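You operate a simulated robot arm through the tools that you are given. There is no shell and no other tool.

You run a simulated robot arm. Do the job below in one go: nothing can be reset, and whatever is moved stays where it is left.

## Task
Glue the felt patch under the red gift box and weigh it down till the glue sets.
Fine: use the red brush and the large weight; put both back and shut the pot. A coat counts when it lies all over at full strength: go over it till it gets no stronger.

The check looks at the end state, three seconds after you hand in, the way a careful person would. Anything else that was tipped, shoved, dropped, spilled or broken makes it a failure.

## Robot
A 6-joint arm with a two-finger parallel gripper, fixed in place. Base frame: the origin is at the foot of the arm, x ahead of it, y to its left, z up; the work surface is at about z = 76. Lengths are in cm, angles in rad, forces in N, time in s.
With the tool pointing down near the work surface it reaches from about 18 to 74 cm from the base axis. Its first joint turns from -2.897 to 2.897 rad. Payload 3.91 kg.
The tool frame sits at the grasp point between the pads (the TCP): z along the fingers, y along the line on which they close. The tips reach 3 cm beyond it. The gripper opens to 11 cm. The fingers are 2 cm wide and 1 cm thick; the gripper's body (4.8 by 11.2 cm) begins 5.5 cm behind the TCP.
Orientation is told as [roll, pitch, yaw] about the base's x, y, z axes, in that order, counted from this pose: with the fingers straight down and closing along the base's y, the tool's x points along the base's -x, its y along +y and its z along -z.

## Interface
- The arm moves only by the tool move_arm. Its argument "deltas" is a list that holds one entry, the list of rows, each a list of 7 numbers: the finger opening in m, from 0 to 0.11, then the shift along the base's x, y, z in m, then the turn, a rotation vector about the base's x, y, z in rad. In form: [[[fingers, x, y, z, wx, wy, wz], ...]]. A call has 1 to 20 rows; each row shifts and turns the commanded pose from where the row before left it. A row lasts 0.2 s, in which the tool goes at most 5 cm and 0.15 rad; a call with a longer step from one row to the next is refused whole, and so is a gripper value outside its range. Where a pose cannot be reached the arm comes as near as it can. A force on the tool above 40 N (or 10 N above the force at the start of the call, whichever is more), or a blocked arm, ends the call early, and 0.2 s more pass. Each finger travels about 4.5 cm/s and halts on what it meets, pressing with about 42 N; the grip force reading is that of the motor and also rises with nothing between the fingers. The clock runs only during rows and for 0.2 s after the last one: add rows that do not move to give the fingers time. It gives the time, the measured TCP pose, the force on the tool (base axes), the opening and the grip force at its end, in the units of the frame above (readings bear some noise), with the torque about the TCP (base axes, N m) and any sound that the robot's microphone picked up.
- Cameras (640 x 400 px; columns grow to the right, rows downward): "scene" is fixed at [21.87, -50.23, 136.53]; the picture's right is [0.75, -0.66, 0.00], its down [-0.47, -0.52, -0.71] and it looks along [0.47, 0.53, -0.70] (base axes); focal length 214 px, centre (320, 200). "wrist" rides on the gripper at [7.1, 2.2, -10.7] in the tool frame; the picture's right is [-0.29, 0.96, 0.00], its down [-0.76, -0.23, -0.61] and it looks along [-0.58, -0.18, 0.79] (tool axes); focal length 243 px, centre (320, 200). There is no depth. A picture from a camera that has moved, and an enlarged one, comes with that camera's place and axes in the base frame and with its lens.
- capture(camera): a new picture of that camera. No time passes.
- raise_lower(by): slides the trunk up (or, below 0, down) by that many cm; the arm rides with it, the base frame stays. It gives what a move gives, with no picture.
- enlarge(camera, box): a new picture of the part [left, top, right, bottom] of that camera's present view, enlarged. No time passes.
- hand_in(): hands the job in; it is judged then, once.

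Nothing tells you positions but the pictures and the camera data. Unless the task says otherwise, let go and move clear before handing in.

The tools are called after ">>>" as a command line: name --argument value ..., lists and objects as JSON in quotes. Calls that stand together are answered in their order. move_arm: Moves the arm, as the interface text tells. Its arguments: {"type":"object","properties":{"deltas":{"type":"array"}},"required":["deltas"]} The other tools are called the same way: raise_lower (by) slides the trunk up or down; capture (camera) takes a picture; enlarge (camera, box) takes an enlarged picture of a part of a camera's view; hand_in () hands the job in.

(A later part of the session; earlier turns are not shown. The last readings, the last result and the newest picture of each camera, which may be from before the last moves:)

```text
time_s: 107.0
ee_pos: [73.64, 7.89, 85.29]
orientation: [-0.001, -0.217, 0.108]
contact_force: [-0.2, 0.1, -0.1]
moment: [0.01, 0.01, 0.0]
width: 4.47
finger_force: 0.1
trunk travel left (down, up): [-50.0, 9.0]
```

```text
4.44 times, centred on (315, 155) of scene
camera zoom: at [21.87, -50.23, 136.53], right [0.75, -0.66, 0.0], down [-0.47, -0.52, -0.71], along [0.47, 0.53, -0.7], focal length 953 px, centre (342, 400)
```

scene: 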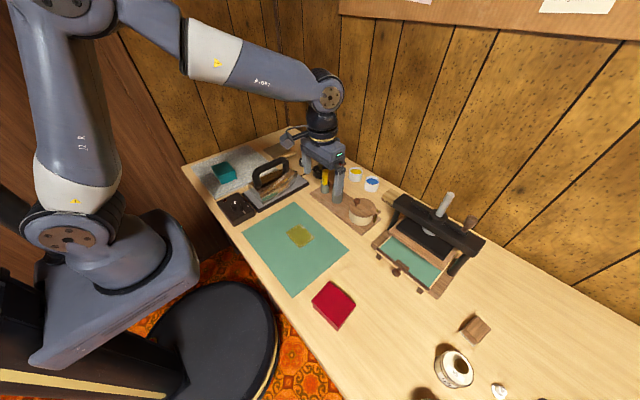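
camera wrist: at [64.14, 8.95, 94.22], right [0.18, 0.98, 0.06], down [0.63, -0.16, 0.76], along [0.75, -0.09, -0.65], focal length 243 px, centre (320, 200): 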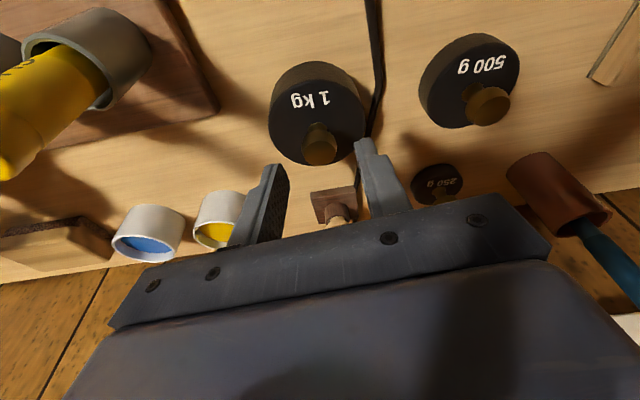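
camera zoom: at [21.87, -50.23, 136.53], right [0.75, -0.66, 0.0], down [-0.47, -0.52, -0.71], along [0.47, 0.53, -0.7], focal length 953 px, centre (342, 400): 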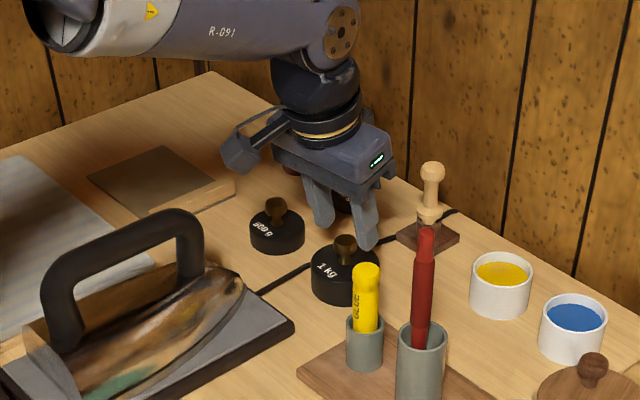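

Well aligned. Descending the last 3 cm around the knob.

>>> move_arm --deltas '[[[0.045, 0, 0.0005, -0.01, 0, 0, 0], [0.045, 0, 0, -0.01, 0, 0, 0], [0.045, 0, 0, -0.008, 0, 0, 0], [0.045, 0, 0, 0, 0, 0, 0]]]'

>>> capture --camera "wrist"

>>> enlarge --camera "scene" --box '[290, 140, 350, 200]'

```text
time_s: 108.0
ee_pos: [73.58, 7.85, 82.42]
orientation: [-0.002, -0.218, 0.11]
contact_force: [-0.1, 0.0, 0.0]
moment: [0.01, 0.02, -0.01]
width: 4.48
finger_force: 0.0
trunk travel left (down, up): [-50.0, 9.0]
```

```text
taken
camera wrist: at [64.17, 8.94, 91.4], right [0.18, 0.98, 0.06], down [0.63, -0.16, 0.76], along [0.75, -0.09, -0.65], focal length 243 px, centre (320, 200)
```

wrist: 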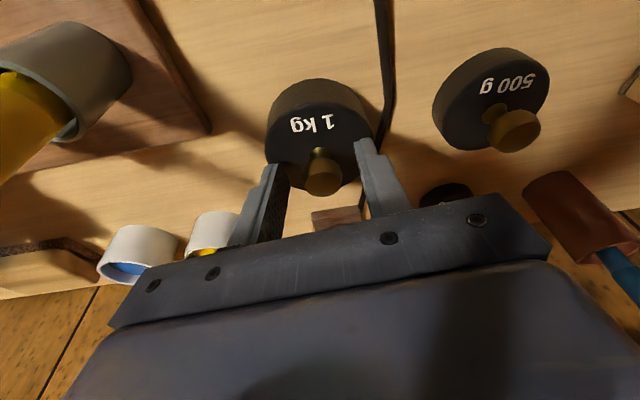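

```text
6.67 times, centred on (320, 170) of scene
camera zoom: at [21.87, -50.23, 136.53], right [0.75, -0.66, 0.0], down [-0.47, -0.52, -0.71], along [0.47, 0.53, -0.7], focal length 1430 px, centre (320, 400)
```

zoom: 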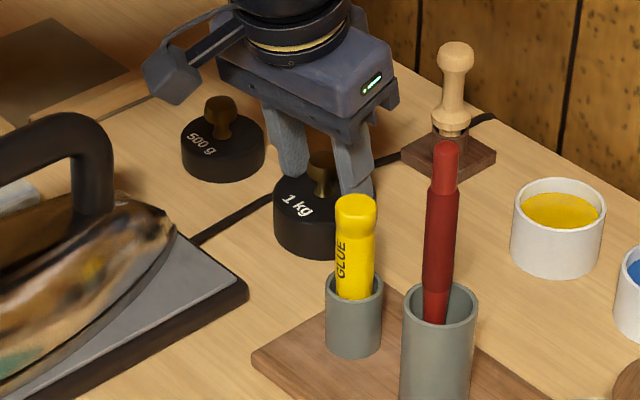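

The knob is between the pads. Gripping it.

>>> move_arm --deltas '[[[0.035, 0, 0, 0, 0, 0, 0], [0.028, 0, 0, 0, 0, 0, 0], [0.022, 0, 0, 0, 0, 0, 0], [0.016, 0, 0, 0, 0, 0, 0], [0.012, 0, 0, 0, 0, 0, 0], [0.012, 0, 0, 0, 0, 0, 0]]]'

>>> enlarge --camera "wrist" --box '[240, 80, 400, 220]'

```text
time_s: 109.4
ee_pos: [73.52, 7.91, 82.42]
orientation: [0.001, -0.215, 0.11]
contact_force: [-1.2, 4.9, -0.3]
moment: [0.29, 0.03, 0.06]
width: 2.35
finger_force: 42.1
trunk travel left (down, up): [-50.0, 9.0]
```

```text
2.86 times, centred on (320, 150) of wrist
camera zoom: at [64.15, 8.99, 91.41], right [0.18, 0.98, 0.06], down [0.63, -0.16, 0.76], along [0.75, -0.09, -0.65], focal length 693 px, centre (320, 343)
```

zoom: 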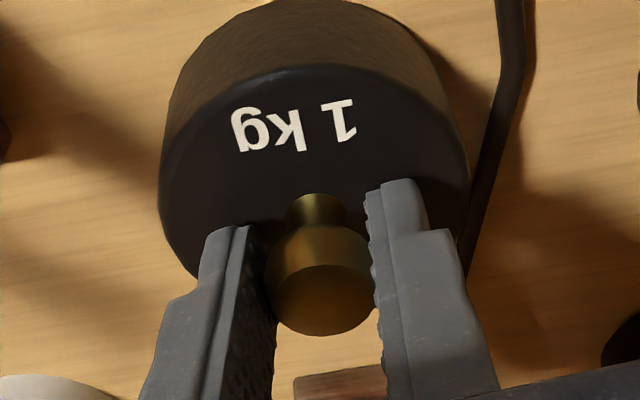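

Gripped on the knob head. Lifting slowly and checking that the weight hangs level.

>>> move_arm --deltas '[[[0.012, 0, 0.0005, 0.005, 0, 0, 0], [0.012, 0, 0, 0.01, 0, 0, 0], [0.012, 0, 0, 0.015, 0, 0, 0], [0.012, 0, 0, 0.02, 0, 0, 0], [0.012, 0, 0, 0.02, 0, 0, 0], [0.012, 0, 0, 0.02, 0, 0, 0], [0.012, 0, 0, 0, 0, 0, 0]]]'

>>> capture --camera "wrist"

>>> enlarge --camera "scene" --box '[270, 110, 360, 200]'

```text
time_s: 111.0
ee_pos: [73.61, 7.82, 91.36]
orientation: [0.0, -0.216, 0.111]
contact_force: [0.3, -0.1, -9.0]
moment: [0.01, 0.02, 0.01]
width: 2.35
finger_force: 42.2
trunk travel left (down, up): [-50.0, 9.0]
```

```text
taken
camera wrist: at [64.08, 8.96, 100.35], right [0.18, 0.98, 0.06], down [0.63, -0.16, 0.76], along [0.75, -0.1, -0.65], focal length 243 px, centre (320, 200)
```

wrist: 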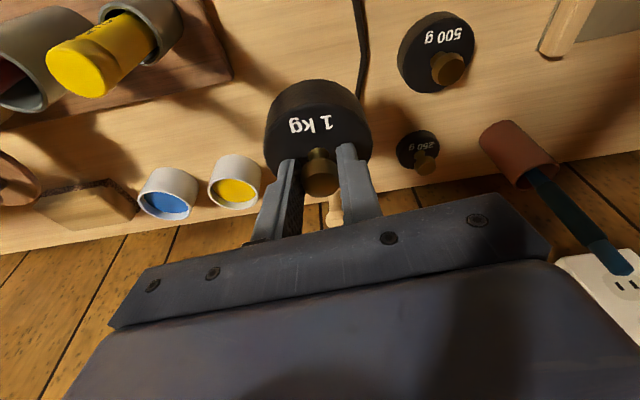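

```text
4.44 times, centred on (315, 155) of scene
camera zoom: at [21.87, -50.23, 136.53], right [0.75, -0.66, 0.0], down [-0.47, -0.52, -0.71], along [0.47, 0.53, -0.7], focal length 953 px, centre (342, 400)
```

zoom: 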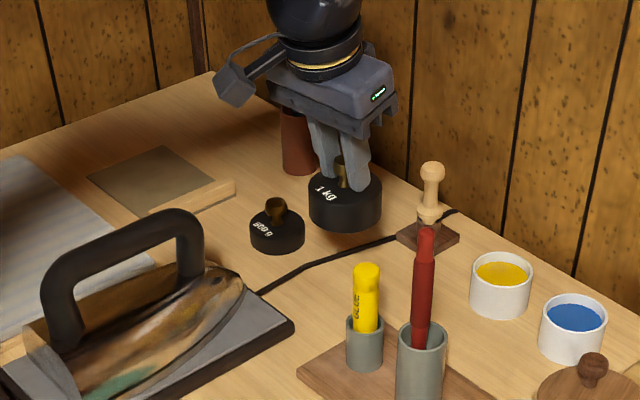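

The weight hangs level. I'll raise it clear of the brush, then carry it over the box.

>>> move_arm --deltas '[[[0.012, -0.01, 0, 0.03, 0, 0, 0], [0.012, -0.01, 0, 0.03, 0, 0, 0], [0.012, -0.01, 0, 0.03, 0, 0, 0], [0.012, -0.01, 0, 0.03, 0, 0, 0], [0.012, -0.02, -0.0168, 0.0, 0, 0, 0], [0.012, -0.0301, -0.0253, 0.0, 0, 0, 0], [0.012, -0.0301, -0.0253, 0.0, 0, 0, 0], [0.012, -0.0301, -0.0253, 0.0, 0, 0, 0], [0.012, -0.0301, -0.0253, 0.0, 0, 0, 0], [0.012, -0.0301, -0.0253, 0.0, 0, 0, 0], [0.012, -0.0301, -0.0253, 0.0, 0, 0, 0], [0.012, -0.0301, -0.0253, -0.02, 0, 0, 0], [0.012, -0.01, -0.0084, -0.03, 0, 0, 0], [0.012, 0, 0, -0.03, 0, 0, 0], [0.012, 0, 0, -0.02, 0, 0, 0], [0.012, 0, 0, 0, 0, 0, 0]]]'

>>> capture --camera "wrist"

>>> enlarge --camera "scene" --box '[260, 180, 350, 270]'

```text
time_s: 114.4
ee_pos: [45.64, -12.28, 93.39]
orientation: [0.0, -0.217, 0.111]
contact_force: [-0.4, 0.3, -9.5]
moment: [0.0, 0.03, -0.02]
width: 2.37
finger_force: 42.4
trunk travel left (down, up): [-50.0, 9.0]
```

```text
taken
camera wrist: at [36.25, -11.26, 102.38], right [0.18, 0.98, 0.06], down [0.63, -0.16, 0.76], along [0.75, -0.09, -0.65], focal length 243 px, centre (320, 200)
```

wrist: 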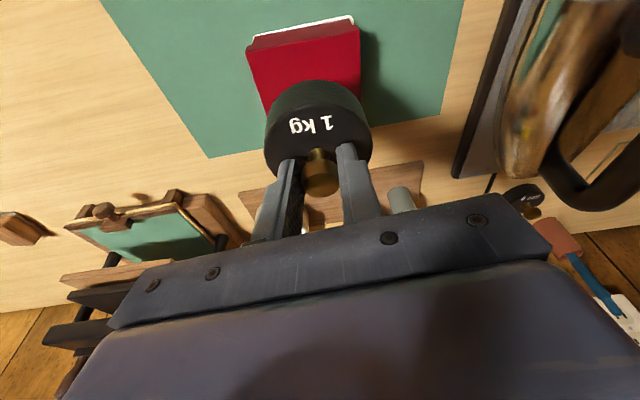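

```text
4.44 times, centred on (305, 225) of scene
camera zoom: at [21.87, -50.23, 136.53], right [0.75, -0.66, 0.0], down [-0.47, -0.52, -0.71], along [0.47, 0.53, -0.7], focal length 953 px, centre (387, 89)
```

zoom: 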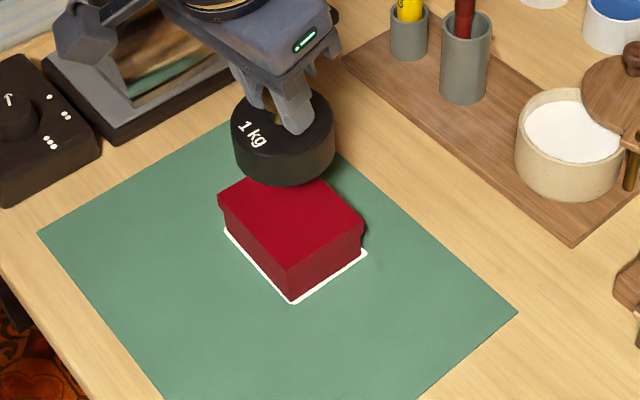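

The weight is centred over the box. Lowering it gently.

>>> move_arm --deltas '[[[0.012, 0, 0, -0.015, 0, 0, 0], [0.012, 0, 0, -0.015, 0, 0, 0], [0.012, 0, 0, -0.015, 0, 0, 0], [0.012, 0, 0, -0.01, 0, 0, 0], [0.012, 0, 0, 0, 0, 0, 0]]]'

>>> enlarge --camera "scene" --box '[275, 200, 345, 270]'

>>> enlarge --camera "wrist" --box '[220, 20, 420, 200]'

```text
time_s: 115.6
ee_pos: [45.4, -12.3, 87.98]
orientation: [-0.001, -0.218, 0.11]
contact_force: [0.4, 0.4, -9.5]
moment: [-0.03, 0.03, 0.0]
width: 2.33
finger_force: 42.0
trunk travel left (down, up): [-50.0, 9.0]
```

```text
5.71 times, centred on (310, 235) of scene
camera zoom: at [21.87, -50.23, 136.53], right [0.75, -0.66, 0.0], down [-0.47, -0.52, -0.71], along [0.47, 0.53, -0.7], focal length 1226 px, centre (377, 0)
```

zoom: 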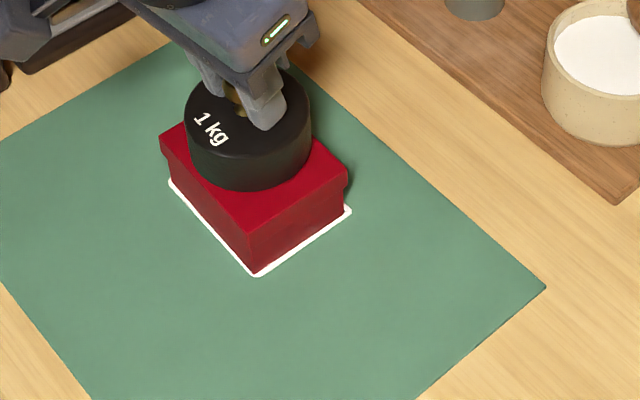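

```text
2.22 times, centred on (320, 110) of wrist
camera zoom: at [36.01, -11.29, 96.92], right [0.18, 0.98, 0.06], down [0.63, -0.16, 0.76], along [0.75, -0.09, -0.65], focal length 539 px, centre (320, 400)
```

zoom: 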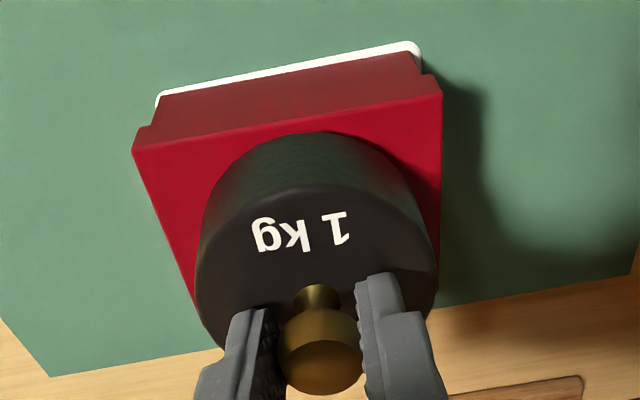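

About 1.3 cm to go; I'll shift 2–3 mm toward the box centre and lower to contact.

>>> move_arm --deltas '[[[0.012, 0.0022, -0.002, -0.004, 0, 0, 0], [0.012, 0, 0, -0.004, 0, 0, 0], [0.012, 0, 0, -0.002, 0, 0, 0], [0.012, 0, 0, -0.002, 0, 0, 0]]]'

>>> enlarge --camera "scene" --box '[275, 200, 345, 270]'

```text
time_s: 116.4
ee_pos: [45.6, -12.48, 87.6]
orientation: [-0.004, -0.226, 0.111]
contact_force: [-8.5, 3.7, 29.0]
moment: [0.27, 0.76, 0.04]
width: 2.32
finger_force: 41.8
trunk travel left (down, up): [-50.0, 9.0]
stopped in row 4: the force on the tool passed its limit at 44 N (the readings are from after the stop); the commanded pose is now the measured one
```

```text
5.71 times, centred on (310, 235) of scene
camera zoom: at [21.87, -50.23, 136.53], right [0.75, -0.66, 0.0], down [-0.47, -0.52, -0.71], along [0.47, 0.53, -0.7], focal length 1226 px, centre (377, 0)
```

zoom: 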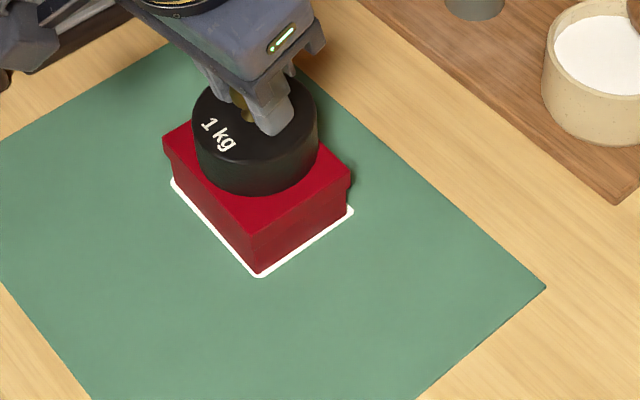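

The weight is resting on the box (a bit sooner than I expected). Easing the pressure, then releasing.

>>> move_arm --deltas '[[[0.012, 0, 0, 0.0015, 0, 0.006, 0], [0.012, 0, 0, 0, 0, 0, 0]]]'

>>> enlarge --camera "scene" --box '[275, 200, 345, 270]'

>>> enlarge --camera "wrist" --box '[220, 20, 420, 200]'

```text
time_s: 117.0
ee_pos: [45.82, -12.7, 87.48]
orientation: [-0.003, -0.223, 0.111]
contact_force: [-2.1, 2.2, 27.5]
moment: [0.32, -0.04, 0.03]
width: 2.33
finger_force: 41.6
trunk travel left (down, up): [-50.0, 9.0]
```

```text
5.71 times, centred on (310, 235) of scene
camera zoom: at [21.87, -50.23, 136.53], right [0.75, -0.66, 0.0], down [-0.47, -0.52, -0.71], along [0.47, 0.53, -0.7], focal length 1226 px, centre (377, 0)
```

zoom: 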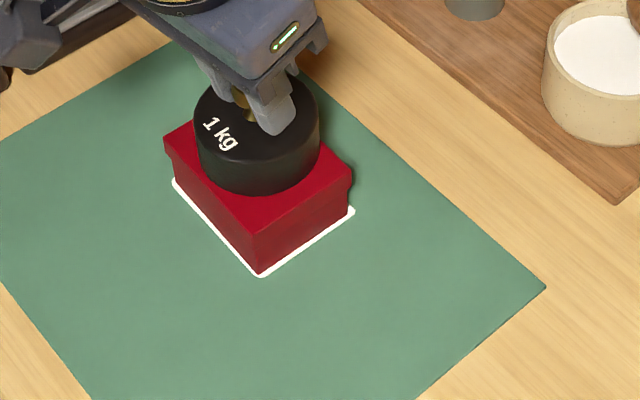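

```text
2.22 times, centred on (320, 110) of wrist
camera zoom: at [36.32, -11.52, 96.38], right [0.18, 0.98, 0.06], down [0.63, -0.16, 0.76], along [0.76, -0.1, -0.65], focal length 539 px, centre (320, 400)
```

zoom: 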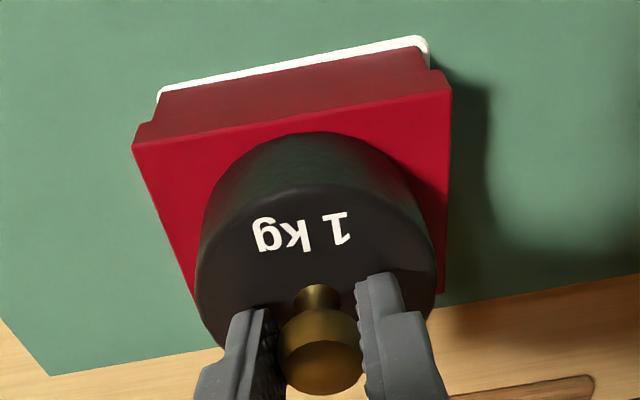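

>>> move_arm --deltas '[[[0.012, 0, 0, 0.002, 0, 0, 0], [0.012, 0, 0, 0, 0, 0, 0]]]'

```text
time_s: 117.6
ee_pos: [45.77, -12.6, 87.53]
orientation: [-0.002, -0.217, 0.112]
contact_force: [1.9, -0.8, 9.7]
moment: [-0.09, -0.38, 0.05]
width: 2.34
finger_force: 41.8
trunk travel left (down, up): [-50.0, 9.0]
```

>>> move_arm --deltas '[[[0.012, 0, 0, 0.001, 0, 0, 0], [0.02, 0, 0, 0, 0, 0, 0], [0.028, 0, 0, 0, 0, 0, 0], [0.036, 0, 0, 0, 0, 0, 0], [0.046, 0, 0, 0, 0, 0, 0], [0.046, 0, 0, 0, 0, 0, 0], [0.046, 0, 0, 0.01, 0, 0, 0], [0.046, 0, 0, 0.02, 0, 0, 0], [0.046, 0, 0, 0.03, 0, 0, 0], [0.046, 0, 0, 0.04, 0, 0, 0], [0.046, 0, 0, 0.03, 0, 0, 0]]]'

>>> enlarge --camera "scene" --box '[275, 200, 345, 270]'

>>> capture --camera "wrist"

```text
time_s: 120.0
ee_pos: [45.75, -12.64, 100.71]
orientation: [-0.002, -0.215, 0.11]
contact_force: [0.4, 1.3, -0.3]
moment: [-0.01, 0.03, -0.03]
width: 4.6
finger_force: 0.0
trunk travel left (down, up): [-50.0, 9.0]
```

```text
5.71 times, centred on (310, 235) of scene
camera zoom: at [21.87, -50.23, 136.53], right [0.75, -0.66, 0.0], down [-0.47, -0.52, -0.71], along [0.47, 0.53, -0.7], focal length 1226 px, centre (377, 0)
```

zoom: 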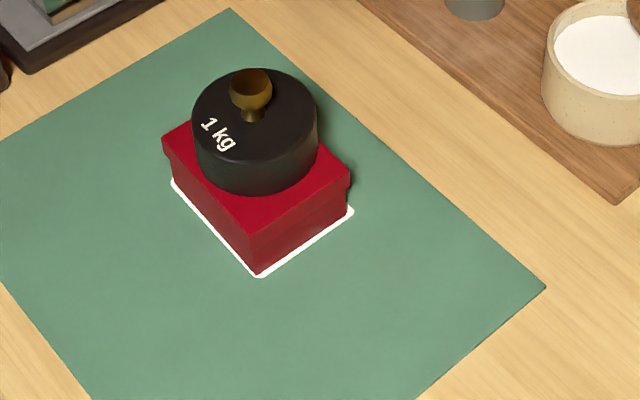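

```text
taken
camera wrist: at [36.26, -11.54, 109.58], right [0.18, 0.98, 0.06], down [0.63, -0.16, 0.76], along [0.75, -0.1, -0.65], focal length 243 px, centre (320, 200)
```

wrist: 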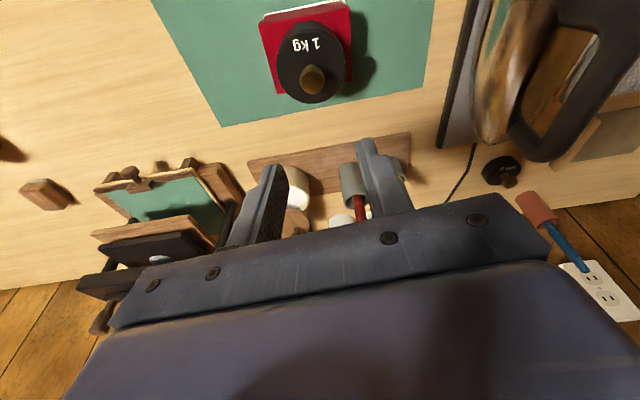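

The 1 kg weight sits squarely on the box. While the glue sets I'll close the pot: fly to above the open lid's knob with the same tilt as when I released it.

>>> move_arm --deltas '[[[0.046, 0.02, -0.006, 0, -0.012, 0.108, 0], [0.046, 0.02, -0.006, 0, -0.012, 0.108, 0], [0.046, 0.03, -0.01, 0, 0, 0, -0.1033], [0.046, 0.03, -0.01, 0, 0, 0, -0.1033], [0.046, 0.03, -0.01, 0, 0, 0, -0.1033], [0.046, 0.03, -0.01, -0.01, -0.031, -0.116, 0], [0.046, 0.03, -0.01, -0.01, -0.031, -0.116, 0], [0.046, 0.03, -0.01, -0.01, -0.031, -0.116, 0], [0.046, 0.03, -0.01, -0.01, -0.031, -0.116, 0], [0.046, 0.021, -0.0075, -0.01, 0, 0, 0], [0.046, 0, 0, 0, 0, 0, 0]]]'

>>> capture --camera "wrist"

>>> enlarge --camera "scene" --box '[320, 140, 410, 230]'

>>> enlarge --camera "scene" --box '[275, 200, 345, 270]'

```text
time_s: 122.4
ee_pos: [73.13, -21.64, 95.51]
orientation: [-0.033, -0.48, -0.193]
contact_force: [0.6, -0.1, 0.3]
moment: [0.02, -0.02, 0.01]
width: 4.6
finger_force: 0.1
trunk travel left (down, up): [-50.0, 9.0]
```

```text
taken
camera wrist: at [62.56, -17.07, 101.86], right [0.45, 0.89, 0.1], down [0.34, -0.28, 0.9], along [0.82, -0.37, -0.43], focal length 243 px, centre (320, 200)
```

wrist: 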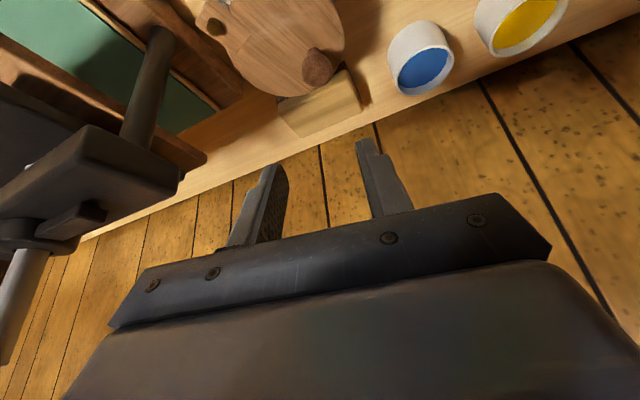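

```text
4.44 times, centred on (365, 185) of scene
camera zoom: at [21.87, -50.23, 136.53], right [0.75, -0.66, 0.0], down [-0.47, -0.52, -0.71], along [0.47, 0.53, -0.7], focal length 953 px, centre (120, 267)
```

zoom: 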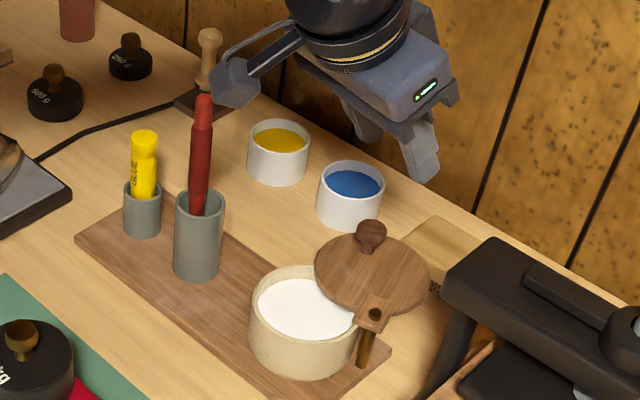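

```text
5.71 times, centred on (310, 235) of scene
camera zoom: at [21.87, -50.23, 136.53], right [0.75, -0.66, 0.0], down [-0.47, -0.52, -0.71], along [0.47, 0.53, -0.7], focal length 1226 px, centre (377, 0)
```

zoom: 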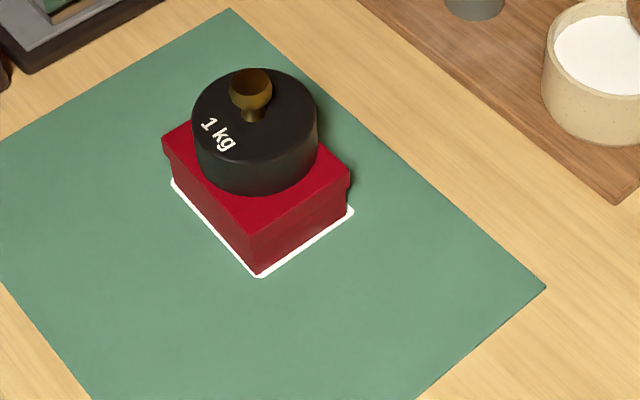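

The lid and knob are where I left them. Descending over the knob.

>>> move_arm --deltas '[[[0.046, 0.006, 0, -0.03, 0, 0, 0], [0.046, 0.005, 0, -0.03, 0, 0, 0], [0.046, 0.002, 0, -0.02, 0, 0, 0], [0.046, 0, 0, -0.007, 0, 0, 0], [0.046, 0, 0, 0, 0, 0, 0]]]'

>>> capture --camera "wrist"

>>> enlarge --camera "scene" --box '[320, 150, 400, 230]'

```text
time_s: 123.6
ee_pos: [74.2, -21.59, 86.85]
orientation: [-0.036, -0.48, -0.192]
contact_force: [-0.1, -0.4, 0.0]
moment: [-0.03, 0.01, 0.0]
width: 4.6
finger_force: 0.0
trunk travel left (down, up): [-50.0, 9.0]
```

```text
taken
camera wrist: at [63.64, -17.07, 93.05], right [0.45, 0.89, 0.1], down [0.34, -0.28, 0.9], along [0.82, -0.37, -0.43], focal length 243 px, centre (320, 200)
```

wrist: 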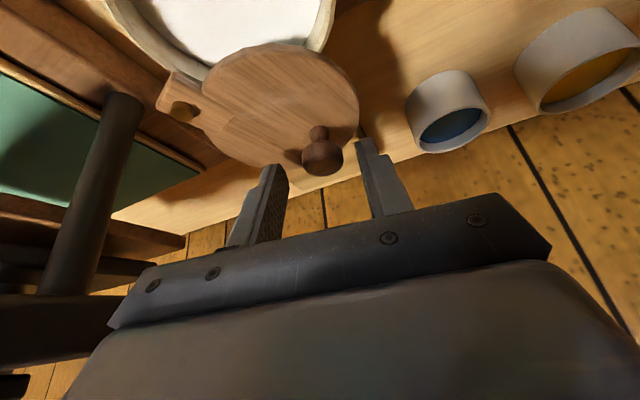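

```text
5.00 times, centred on (360, 190) of scene
camera zoom: at [21.87, -50.23, 136.53], right [0.75, -0.66, 0.0], down [-0.47, -0.52, -0.71], along [0.47, 0.53, -0.7], focal length 1072 px, centre (120, 250)
```

zoom: 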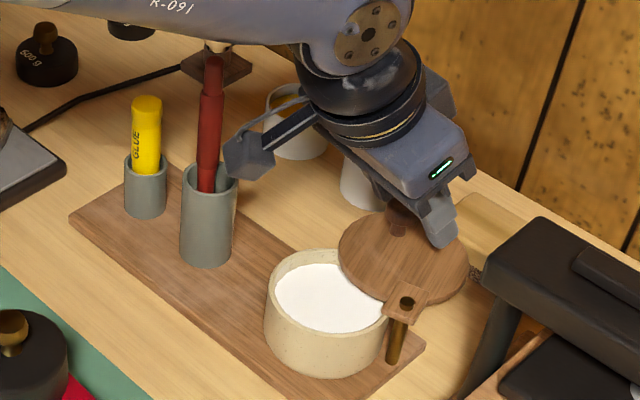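

Looks right. A touch lower and then grip the knob.

>>> move_arm --deltas '[[[0.046, 0.002, 0, -0.004, 0, 0, 0], [0.036, 0, 0, 0, 0, 0, 0], [0.03, 0, 0, 0, 0, 0, 0], [0.024, 0, 0, 0, 0, 0, 0], [0.02, 0, 0, 0, 0, 0, 0], [0.02, 0, 0, 0, 0, 0, 0]]]'

>>> capture --camera "wrist"

```text
time_s: 125.0
ee_pos: [74.44, -21.52, 86.47]
orientation: [-0.035, -0.481, -0.192]
contact_force: [4.2, 4.4, 0.3]
moment: [0.06, -0.11, -0.08]
width: 2.28
finger_force: 44.7
trunk travel left (down, up): [-50.0, 9.0]
```

```text
taken
camera wrist: at [63.91, -16.95, 92.68], right [0.45, 0.89, 0.1], down [0.34, -0.28, 0.9], along [0.82, -0.37, -0.43], focal length 243 px, centre (320, 200)
```

wrist: 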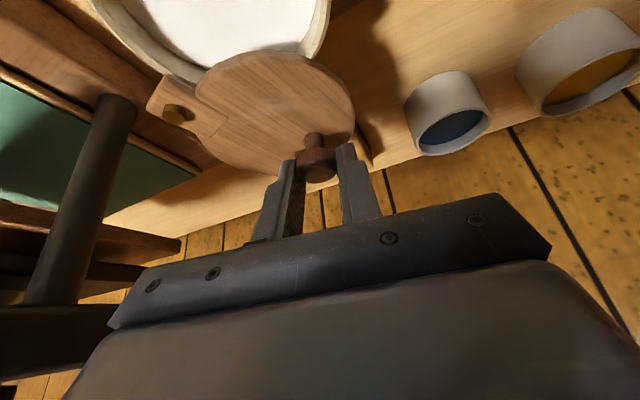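

Knob gripped. Swinging the lid back along the reverse arc, first four steps.

>>> move_arm --deltas '[[[0.02, -0.004, 0.0056, 0.0003, 0.0155, 0.058, 0], [0.02, -0.0045, 0.0052, 0.0003, 0.0155, 0.058, 0], [0.02, -0.005, 0.0045, 0.0003, 0.0155, 0.058, 0], [0.02, -0.0053, 0.0045, 0.0003, 0.0155, 0.058, 0]]]'

>>> enlarge --camera "scene" --box '[320, 150, 400, 230]'

```text
time_s: 126.0
ee_pos: [72.47, -19.77, 86.72]
orientation: [-0.018, -0.236, -0.201]
contact_force: [2.6, -4.9, -9.3]
moment: [-0.37, -1.03, 0.35]
width: 2.32
finger_force: 44.8
trunk travel left (down, up): [-50.0, 9.0]
```

```text
5.00 times, centred on (360, 190) of scene
camera zoom: at [21.87, -50.23, 136.53], right [0.75, -0.66, 0.0], down [-0.47, -0.52, -0.71], along [0.47, 0.53, -0.7], focal length 1072 px, centre (120, 250)
```

zoom: 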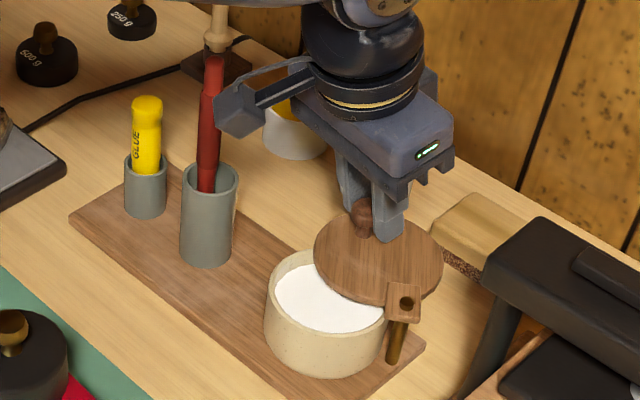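

Moving well. Continuing the swing, easing slightly downward to relieve the upward pull.

>>> move_arm --deltas '[[[0.02, -0.0057, 0.0034, -0.001, 0.0155, 0.058, 0], [0.02, -0.0061, 0.0024, -0.001, 0.0155, 0.058, 0], [0.02, -0.0063, 0.0016, -0.0005, 0.0155, 0.058, 0], [0.02, -0.0065, 0.0009, -0.0005, 0.0155, 0.058, 0]]]'

>>> enlarge --camera "scene" --box '[320, 150, 400, 230]'

```text
time_s: 127.0
ee_pos: [70.04, -19.11, 86.54]
orientation: [-0.003, -0.004, -0.202]
contact_force: [4.4, -16.8, 8.5]
moment: [-0.51, -0.77, 0.5]
width: 2.28
finger_force: 45.4
trunk travel left (down, up): [-50.0, 9.0]
```

```text
5.00 times, centred on (360, 190) of scene
camera zoom: at [21.87, -50.23, 136.53], right [0.75, -0.66, 0.0], down [-0.47, -0.52, -0.71], along [0.47, 0.53, -0.7], focal length 1072 px, centre (120, 250)
```

zoom: 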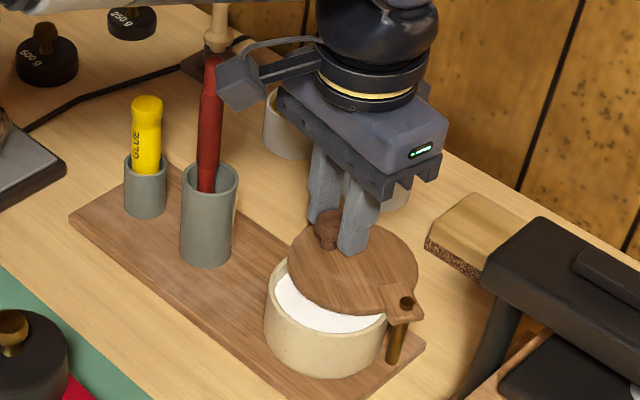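

Correcting the small sideways preload and continuing to close.

>>> move_arm --deltas '[[[0.02, -0.0076, -0.0026, 0, 0, 0, 0], [0.02, -0.0076, -0.0006, 0, 0, 0, 0], [0.02, -0.0075, -0.0012, 0, 0, 0, 0], [0.02, -0.0072, -0.002, 0, 0, 0, 0]]]'

>>> enlarge --camera "scene" --box '[320, 150, 400, 230]'

```text
time_s: 128.0
ee_pos: [67.11, -19.26, 86.48]
orientation: [-0.002, -0.003, -0.2]
contact_force: [6.6, -4.9, 20.1]
moment: [-0.01, -0.19, 0.4]
width: 2.28
finger_force: 44.6
trunk travel left (down, up): [-50.0, 9.0]
```

```text
5.00 times, centred on (360, 190) of scene
camera zoom: at [21.87, -50.23, 136.53], right [0.75, -0.66, 0.0], down [-0.47, -0.52, -0.71], along [0.47, 0.53, -0.7], focal length 1072 px, centre (120, 250)
```

zoom: 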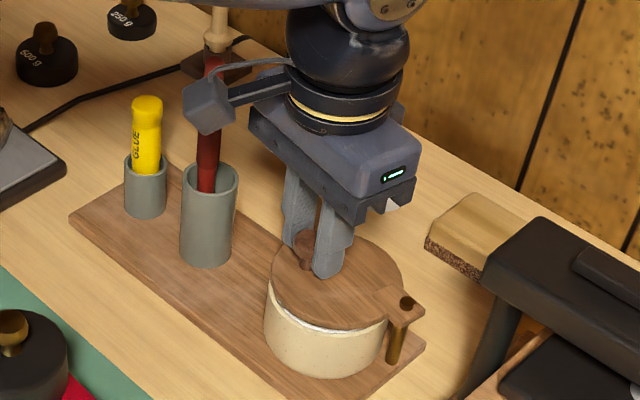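

Almost closed. Last bit of the arc, easing the downward pressure.

>>> move_arm --deltas '[[[0.02, -0.006, -0.0023, 0.0015, 0, 0, 0], [0.02, -0.005, -0.0022, 0, 0, 0, 0], [0.02, -0.0025, -0.0012, 0, 0, 0, 0], [0.02, 0, 0, 0, 0, 0, 0]]]'

>>> enlarge --camera "scene" --box '[320, 150, 400, 230]'

```text
time_s: 129.0
ee_pos: [65.62, -19.69, 86.47]
orientation: [-0.002, 0.0, -0.201]
contact_force: [9.3, 17.1, 12.0]
moment: [0.48, 0.1, 0.15]
width: 2.29
finger_force: 44.9
trunk travel left (down, up): [-50.0, 9.0]
```

```text
5.00 times, centred on (360, 190) of scene
camera zoom: at [21.87, -50.23, 136.53], right [0.75, -0.66, 0.0], down [-0.47, -0.52, -0.71], along [0.47, 0.53, -0.7], focal length 1072 px, centre (120, 250)
```

zoom: 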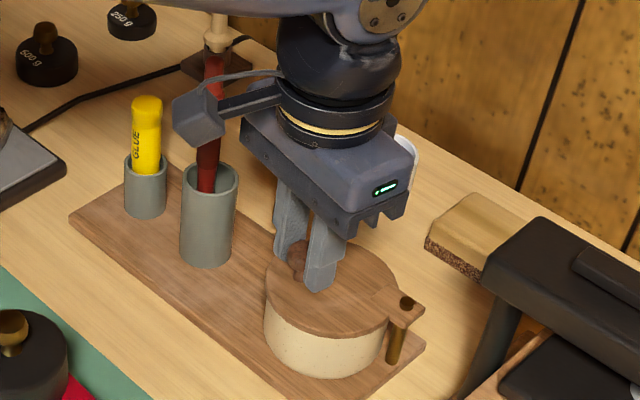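

The lid is against its closed stop. Releasing and lifting away, then checking the pot and box.

>>> move_arm --deltas '[[[0.02, 0.0015, 0.0015, 0.001, 0, 0, 0], [0.03, 0, 0, 0, 0, 0, 0], [0.04, 0, 0, 0, 0, 0, 0], [0.045, 0, 0, 0, 0, 0, 0], [0.045, 0, 0, 0.01, 0, 0, 0], [0.045, 0, 0, 0.02, 0, 0, 0], [0.045, -0.01, 0, 0.03, 0, 0, 0], [0.045, -0.02, 0, 0.03, 0, 0, 0], [0.045, -0.03, 0, 0.03, 0, 0, 0.1], [0.045, -0.03, 0, 0.02, 0, 0, 0.1]]]'

>>> capture --camera "wrist"

>>> enlarge --camera "scene" --box '[320, 160, 400, 240]'

>>> enlarge --camera "scene" --box '[275, 200, 345, 270]'

```text
time_s: 131.2
ee_pos: [56.87, -20.06, 100.56]
orientation: [0.0, 0.001, 0.001]
contact_force: [0.3, -0.3, -0.3]
moment: [-0.03, 0.02, -0.01]
width: 4.52
finger_force: 0.1
trunk travel left (down, up): [-50.0, 9.0]
```

```text
taken
camera wrist: at [49.75, -17.86, 111.3], right [0.29, 0.96, 0.0], down [0.76, -0.23, 0.61], along [0.58, -0.18, -0.79], focal length 243 px, centre (320, 200)
```

wrist: 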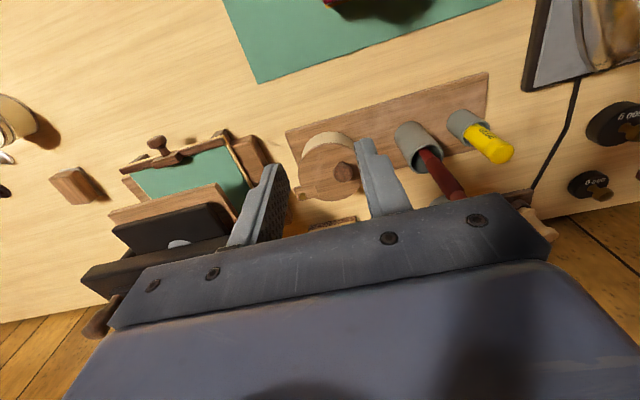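

```text
5.00 times, centred on (360, 200) of scene
camera zoom: at [21.87, -50.23, 136.53], right [0.75, -0.66, 0.0], down [-0.47, -0.52, -0.71], along [0.47, 0.53, -0.7], focal length 1072 px, centre (120, 200)
```

zoom: 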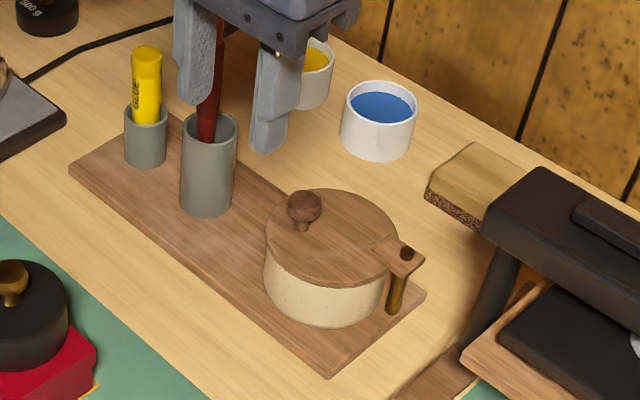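

```text
5.71 times, centred on (310, 235) of scene
camera zoom: at [21.87, -50.23, 136.53], right [0.75, -0.66, 0.0], down [-0.47, -0.52, -0.71], along [0.47, 0.53, -0.7], focal length 1226 px, centre (377, 0)
```

zoom: 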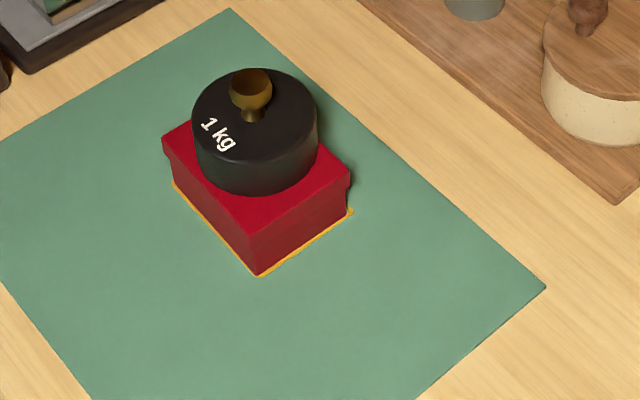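

The pot is shut and the bead around the box has turned from white to amber — the glue appears to be setting. I'll wait a while and see whether it changes further.

>>> move_arm --deltas '[[[0.045, 0, 0, 0, 0, 0, 0], [0.045, 0, 0, 0, 0, 0, 0], [0.045, 0, 0, 0, 0, 0, 0], [0.045, 0, 0, 0, 0, 0, 0], [0.045, 0, 0, 0, 0, 0, 0], [0.045, 0, 0, 0, 0, 0, 0], [0.045, 0, 0, 0, 0, 0, 0], [0.045, 0, 0, 0, 0, 0, 0], [0.045, 0, 0, 0, 0, 0, 0], [0.045, 0, 0, 0, 0, 0, 0], [0.045, 0, 0, 0, 0, 0, 0], [0.045, 0, 0, 0, 0, 0, 0], [0.045, 0, 0, 0, 0, 0, 0], [0.045, 0, 0, 0, 0, 0, 0], [0.045, 0, 0, 0, 0, 0, 0], [0.045, 0, 0, 0, 0, 0, 0], [0.045, 0, 0, 0, 0, 0, 0], [0.045, 0, 0, 0, 0, 0, 0], [0.045, 0, 0, 0, 0, 0, 0], [0.045, 0, 0, 0, 0, 0, 0]]]'

>>> enlarge --camera "scene" --box '[290, 225, 330, 255]'

>>> move_arm --deltas '[[[0.045, 0, 0, 0, 0, 0, 0], [0.045, 0, 0, 0, 0, 0, 0], [0.045, 0, 0, 0, 0, 0, 0], [0.045, 0, 0, 0, 0, 0, 0], [0.045, 0, 0, 0, 0, 0, 0], [0.045, 0, 0, 0, 0, 0, 0], [0.045, 0, 0, 0, 0, 0, 0], [0.045, 0, 0, 0, 0, 0, 0], [0.045, 0, 0, 0, 0, 0, 0], [0.045, 0, 0, 0, 0, 0, 0], [0.045, 0, 0, 0, 0, 0, 0], [0.045, 0, 0, 0, 0, 0, 0], [0.045, 0, 0, 0, 0, 0, 0], [0.045, 0, 0, 0, 0, 0, 0], [0.045, 0, 0, 0, 0, 0, 0], [0.045, 0, 0, 0, 0, 0, 0], [0.045, 0, 0, 0, 0, 0, 0], [0.045, 0, 0, 0, 0, 0, 0], [0.045, 0, 0, 0, 0, 0, 0], [0.045, 0, 0, 0, 0, 0, 0]]]'

>>> enlarge --camera "scene" --box '[290, 225, 330, 255]'

```text
time_s: 135.4
ee_pos: [56.98, -19.92, 100.64]
orientation: [-0.001, -0.001, -0.002]
contact_force: [-0.6, 0.1, 0.1]
moment: [0.02, 0.02, 0.01]
width: 4.49
finger_force: 0.0
trunk travel left (down, up): [-50.0, 9.0]
```

```text
13.33 times, centred on (310, 240) of scene
camera zoom: at [21.87, -50.23, 136.53], right [0.75, -0.66, 0.0], down [-0.47, -0.52, -0.71], along [0.47, 0.53, -0.7], focal length 2860 px, centre (453, -333)
```

zoom: 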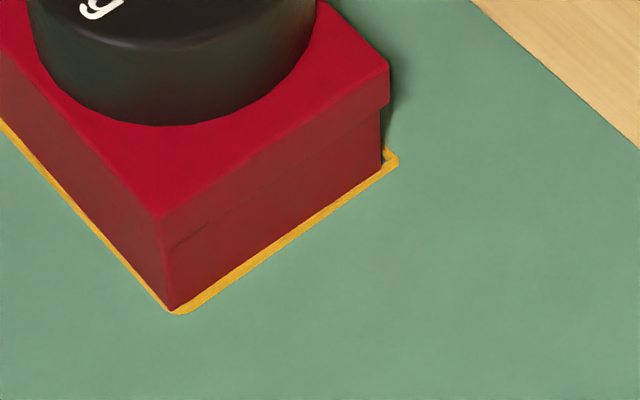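

```text
time_s: 139.6
ee_pos: [56.99, -19.98, 100.56]
orientation: [-0.002, 0.0, 0.001]
contact_force: [-0.5, -0.7, 0.1]
moment: [-0.01, 0.01, -0.03]
width: 4.47
finger_force: 0.0
trunk travel left (down, up): [-50.0, 9.0]
```

```text
13.33 times, centred on (310, 240) of scene
camera zoom: at [21.87, -50.23, 136.53], right [0.75, -0.66, 0.0], down [-0.47, -0.52, -0.71], along [0.47, 0.53, -0.7], focal length 2860 px, centre (453, -333)
```

zoom: 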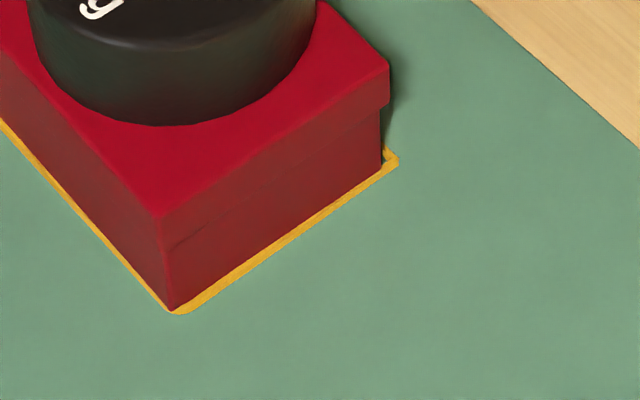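

The bead colour looks stable amber. I'll wait some more to be safe and compare again.

>>> move_arm --deltas '[[[0.045, 0, 0, 0, 0, 0, 0], [0.045, 0, 0, 0, 0, 0, 0], [0.045, 0, 0, 0, 0, 0, 0], [0.045, 0, 0, 0, 0, 0, 0], [0.045, 0, 0, 0, 0, 0, 0], [0.045, 0, 0, 0, 0, 0, 0], [0.045, 0, 0, 0, 0, 0, 0], [0.045, 0, 0, 0, 0, 0, 0], [0.045, 0, 0, 0, 0, 0, 0], [0.045, 0, 0, 0, 0, 0, 0], [0.045, 0, 0, 0, 0, 0, 0], [0.045, 0, 0, 0, 0, 0, 0], [0.045, 0, 0, 0, 0, 0, 0], [0.045, 0, 0, 0, 0, 0, 0], [0.045, 0, 0, 0, 0, 0, 0], [0.045, 0, 0, 0, 0, 0, 0], [0.045, 0, 0, 0, 0, 0, 0], [0.045, 0, 0, 0, 0, 0, 0], [0.045, 0, 0, 0, 0, 0, 0], [0.045, 0, 0, 0, 0, 0, 0]]]'

>>> move_arm --deltas '[[[0.045, 0, 0, 0, 0, 0, 0], [0.045, 0, 0, 0, 0, 0, 0], [0.045, 0, 0, 0, 0, 0, 0], [0.045, 0, 0, 0, 0, 0, 0], [0.045, 0, 0, 0, 0, 0, 0], [0.045, 0, 0, 0, 0, 0, 0], [0.045, 0, 0, 0, 0, 0, 0], [0.045, 0, 0, 0, 0, 0, 0], [0.045, 0, 0, 0, 0, 0, 0], [0.045, 0, 0, 0, 0, 0, 0], [0.045, 0, 0, 0, 0, 0, 0], [0.045, 0, 0, 0, 0, 0, 0], [0.045, 0, 0, 0, 0, 0, 0], [0.045, 0, 0, 0, 0, 0, 0], [0.045, 0, 0, 0, 0, 0, 0], [0.045, 0, 0, 0, 0, 0, 0], [0.045, 0, 0, 0, 0, 0, 0], [0.045, 0, 0, 0, 0, 0, 0], [0.045, 0, 0, 0, 0, 0, 0], [0.045, 0, 0, 0, 0, 0, 0]]]'

>>> move_arm --deltas '[[[0.045, 0, 0, 0, 0, 0, 0], [0.045, 0, 0, 0, 0, 0, 0], [0.045, 0, 0, 0, 0, 0, 0], [0.045, 0, 0, 0, 0, 0, 0], [0.045, 0, 0, 0, 0, 0, 0], [0.045, 0, 0, 0, 0, 0, 0], [0.045, 0, 0, 0, 0, 0, 0], [0.045, 0, 0, 0, 0, 0, 0], [0.045, 0, 0, 0, 0, 0, 0], [0.045, 0, 0, 0, 0, 0, 0], [0.045, 0, 0, 0, 0, 0, 0], [0.045, 0, 0, 0, 0, 0, 0], [0.045, 0, 0, 0, 0, 0, 0], [0.045, 0, 0, 0, 0, 0, 0], [0.045, 0, 0, 0, 0, 0, 0], [0.045, 0, 0, 0, 0, 0, 0], [0.045, 0, 0, 0, 0, 0, 0], [0.045, 0, 0, 0, 0, 0, 0], [0.045, 0, 0, 0, 0, 0, 0], [0.045, 0, 0, 0, 0, 0, 0]]]'

>>> move_arm --deltas '[[[0.045, 0, 0, 0, 0, 0, 0], [0.045, 0, 0, 0, 0, 0, 0], [0.045, 0, 0, 0, 0, 0, 0], [0.045, 0, 0, 0, 0, 0, 0], [0.045, 0, 0, 0, 0, 0, 0], [0.045, 0, 0, 0, 0, 0, 0], [0.045, 0, 0, 0, 0, 0, 0], [0.045, 0, 0, 0, 0, 0, 0], [0.045, 0, 0, 0, 0, 0, 0], [0.045, 0, 0, 0, 0, 0, 0], [0.045, 0, 0, 0, 0, 0, 0], [0.045, 0, 0, 0, 0, 0, 0], [0.045, 0, 0, 0, 0, 0, 0], [0.045, 0, 0, 0, 0, 0, 0], [0.045, 0, 0, 0, 0, 0, 0], [0.045, 0, 0, 0, 0, 0, 0], [0.045, 0, 0, 0, 0, 0, 0], [0.045, 0, 0, 0, 0, 0, 0], [0.045, 0, 0, 0, 0, 0, 0], [0.045, 0, 0, 0, 0, 0, 0]]]'

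>>> enlarge --camera "scene" --box '[290, 225, 330, 255]'

```text
time_s: 143.8
ee_pos: [56.85, -20.05, 100.54]
orientation: [-0.001, -0.002, 0.0]
contact_force: [-0.5, -0.2, 0.4]
moment: [0.03, -0.03, -0.02]
width: 4.49
finger_force: 0.0
trunk travel left (down, up): [-50.0, 9.0]
```

```text
time_s: 148.0
ee_pos: [56.89, -20.06, 100.51]
orientation: [0.0, -0.001, 0.0]
contact_force: [-0.2, -0.2, -0.3]
moment: [-0.01, -0.03, 0.01]
width: 4.5
finger_force: 0.1
trunk travel left (down, up): [-50.0, 9.0]
```

```text
time_s: 152.2
ee_pos: [56.88, -20.02, 100.53]
orientation: [0.0, -0.001, 0.001]
contact_force: [-0.1, -0.2, 0.3]
moment: [0.01, 0.0, 0.03]
width: 4.49
finger_force: 0.1
trunk travel left (down, up): [-50.0, 9.0]
```

```text
time_s: 156.4
ee_pos: [56.95, -19.93, 100.52]
orientation: [-0.001, 0.0, 0.0]
contact_force: [1.0, -0.1, 0.0]
moment: [0.02, 0.02, -0.01]
width: 4.5
finger_force: 0.0
trunk travel left (down, up): [-50.0, 9.0]
```

```text
13.33 times, centred on (310, 240) of scene
camera zoom: at [21.87, -50.23, 136.53], right [0.75, -0.66, 0.0], down [-0.47, -0.52, -0.71], along [0.47, 0.53, -0.7], focal length 2860 px, centre (453, -333)
```

zoom: 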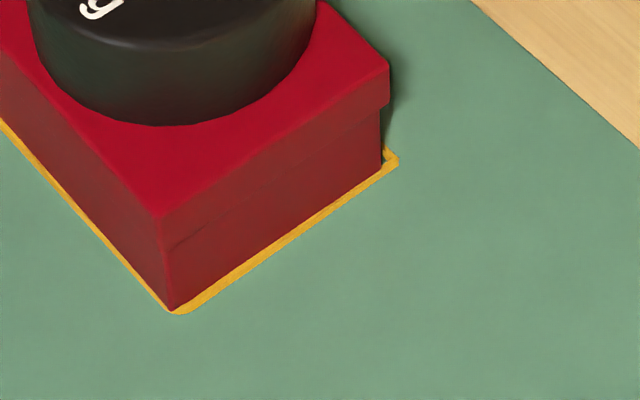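

Colour unchanged for 25 s: the glue has set. Now I'll put the weight back: first return above its knob with the same tool orientation as before.

>>> move_arm --deltas '[[[0.045, -0.02, 0.013, 0, 0, 0, 0.055], [0.045, -0.02, 0.013, 0, 0, 0, 0.055], [0.045, -0.02, 0.013, 0, 0.0118, -0.1078, 0], [0.045, -0.02, 0.013, 0, 0.0118, -0.1078, 0], [0.045, -0.02, 0.013, -0.01, 0, 0, 0], [0.045, -0.0111, 0.009, -0.015, 0, 0, 0], [0.045, 0, 0, 0, 0, 0, 0]]]'

>>> capture --camera "wrist"

>>> enlarge --camera "scene" --box '[265, 170, 345, 260]'

```text
time_s: 158.0
ee_pos: [46.04, -12.37, 98.06]
orientation: [-0.002, -0.22, 0.11]
contact_force: [-0.5, 0.8, -0.3]
moment: [-0.03, 0.0, 0.0]
width: 4.51
finger_force: 0.1
trunk travel left (down, up): [-50.0, 9.0]
```

```text
taken
camera wrist: at [36.44, -11.22, 107.05], right [0.18, 0.98, 0.06], down [0.63, -0.16, 0.76], along [0.75, -0.1, -0.65], focal length 243 px, centre (320, 200)
```

wrist: 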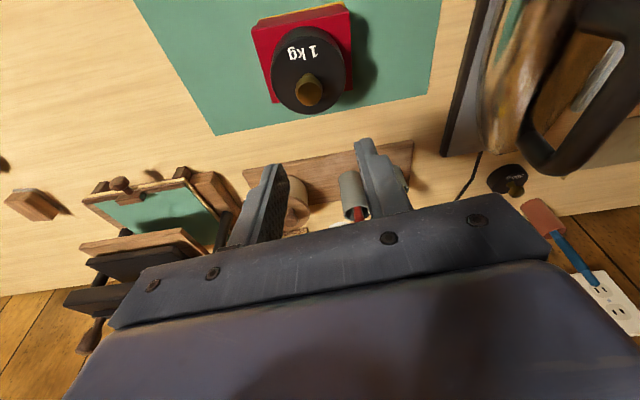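

```text
4.44 times, centred on (305, 215) of scene
camera zoom: at [21.87, -50.23, 136.53], right [0.75, -0.66, 0.0], down [-0.47, -0.52, -0.71], along [0.47, 0.53, -0.7], focal length 953 px, centre (387, 133)
```

zoom: 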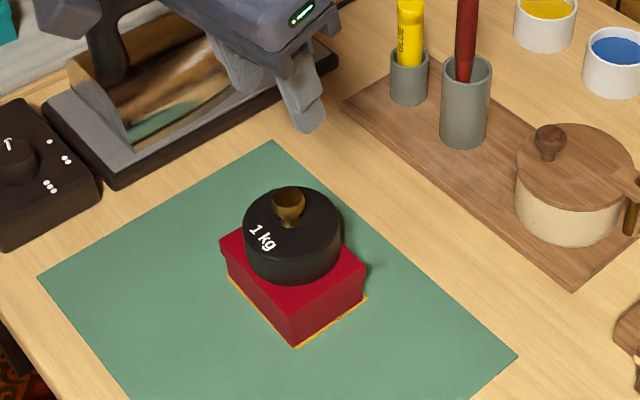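

Aligned with the knob. Descending to the same height as at release and gripping.

>>> move_arm --deltas '[[[0.045, 0, 0, -0.025, 0, 0, 0], [0.045, 0, 0, -0.025, 0, 0, 0], [0.045, 0, 0, -0.02, 0, 0, 0], [0.045, 0, 0, -0.015, 0, 0, 0], [0.045, 0, 0, -0.01, 0, 0, 0], [0.045, 0, 0, -0.008, 0, 0, 0], [0.045, 0, 0, 0, 0, 0, 0]]]'

>>> capture --camera "wrist"

>>> enlarge --camera "scene" --box '[275, 200, 345, 270]'

```text
time_s: 159.6
ee_pos: [45.79, -12.59, 87.88]
orientation: [-0.002, -0.215, 0.11]
contact_force: [0.0, 0.5, 0.0]
moment: [0.03, -0.01, 0.0]
width: 4.48
finger_force: 0.0
trunk travel left (down, up): [-50.0, 9.0]
```

```text
taken
camera wrist: at [36.35, -11.35, 96.74], right [0.18, 0.98, 0.06], down [0.63, -0.16, 0.76], along [0.75, -0.1, -0.65], focal length 243 px, centre (320, 200)
```

wrist: 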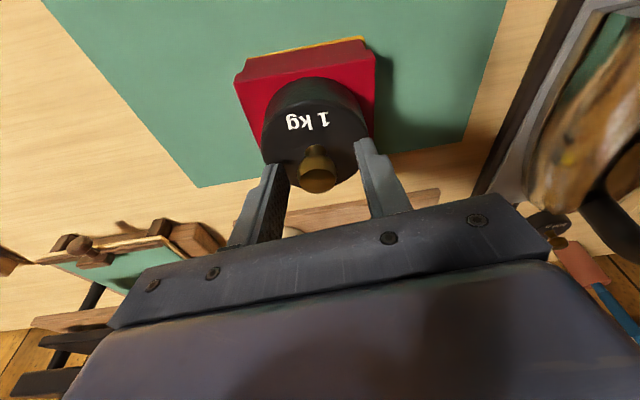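

```text
5.71 times, centred on (310, 235) of scene
camera zoom: at [21.87, -50.23, 136.53], right [0.75, -0.66, 0.0], down [-0.47, -0.52, -0.71], along [0.47, 0.53, -0.7], focal length 1226 px, centre (377, 0)
```

zoom: 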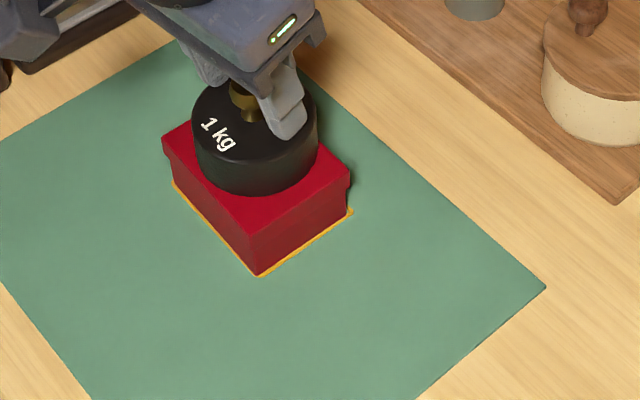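

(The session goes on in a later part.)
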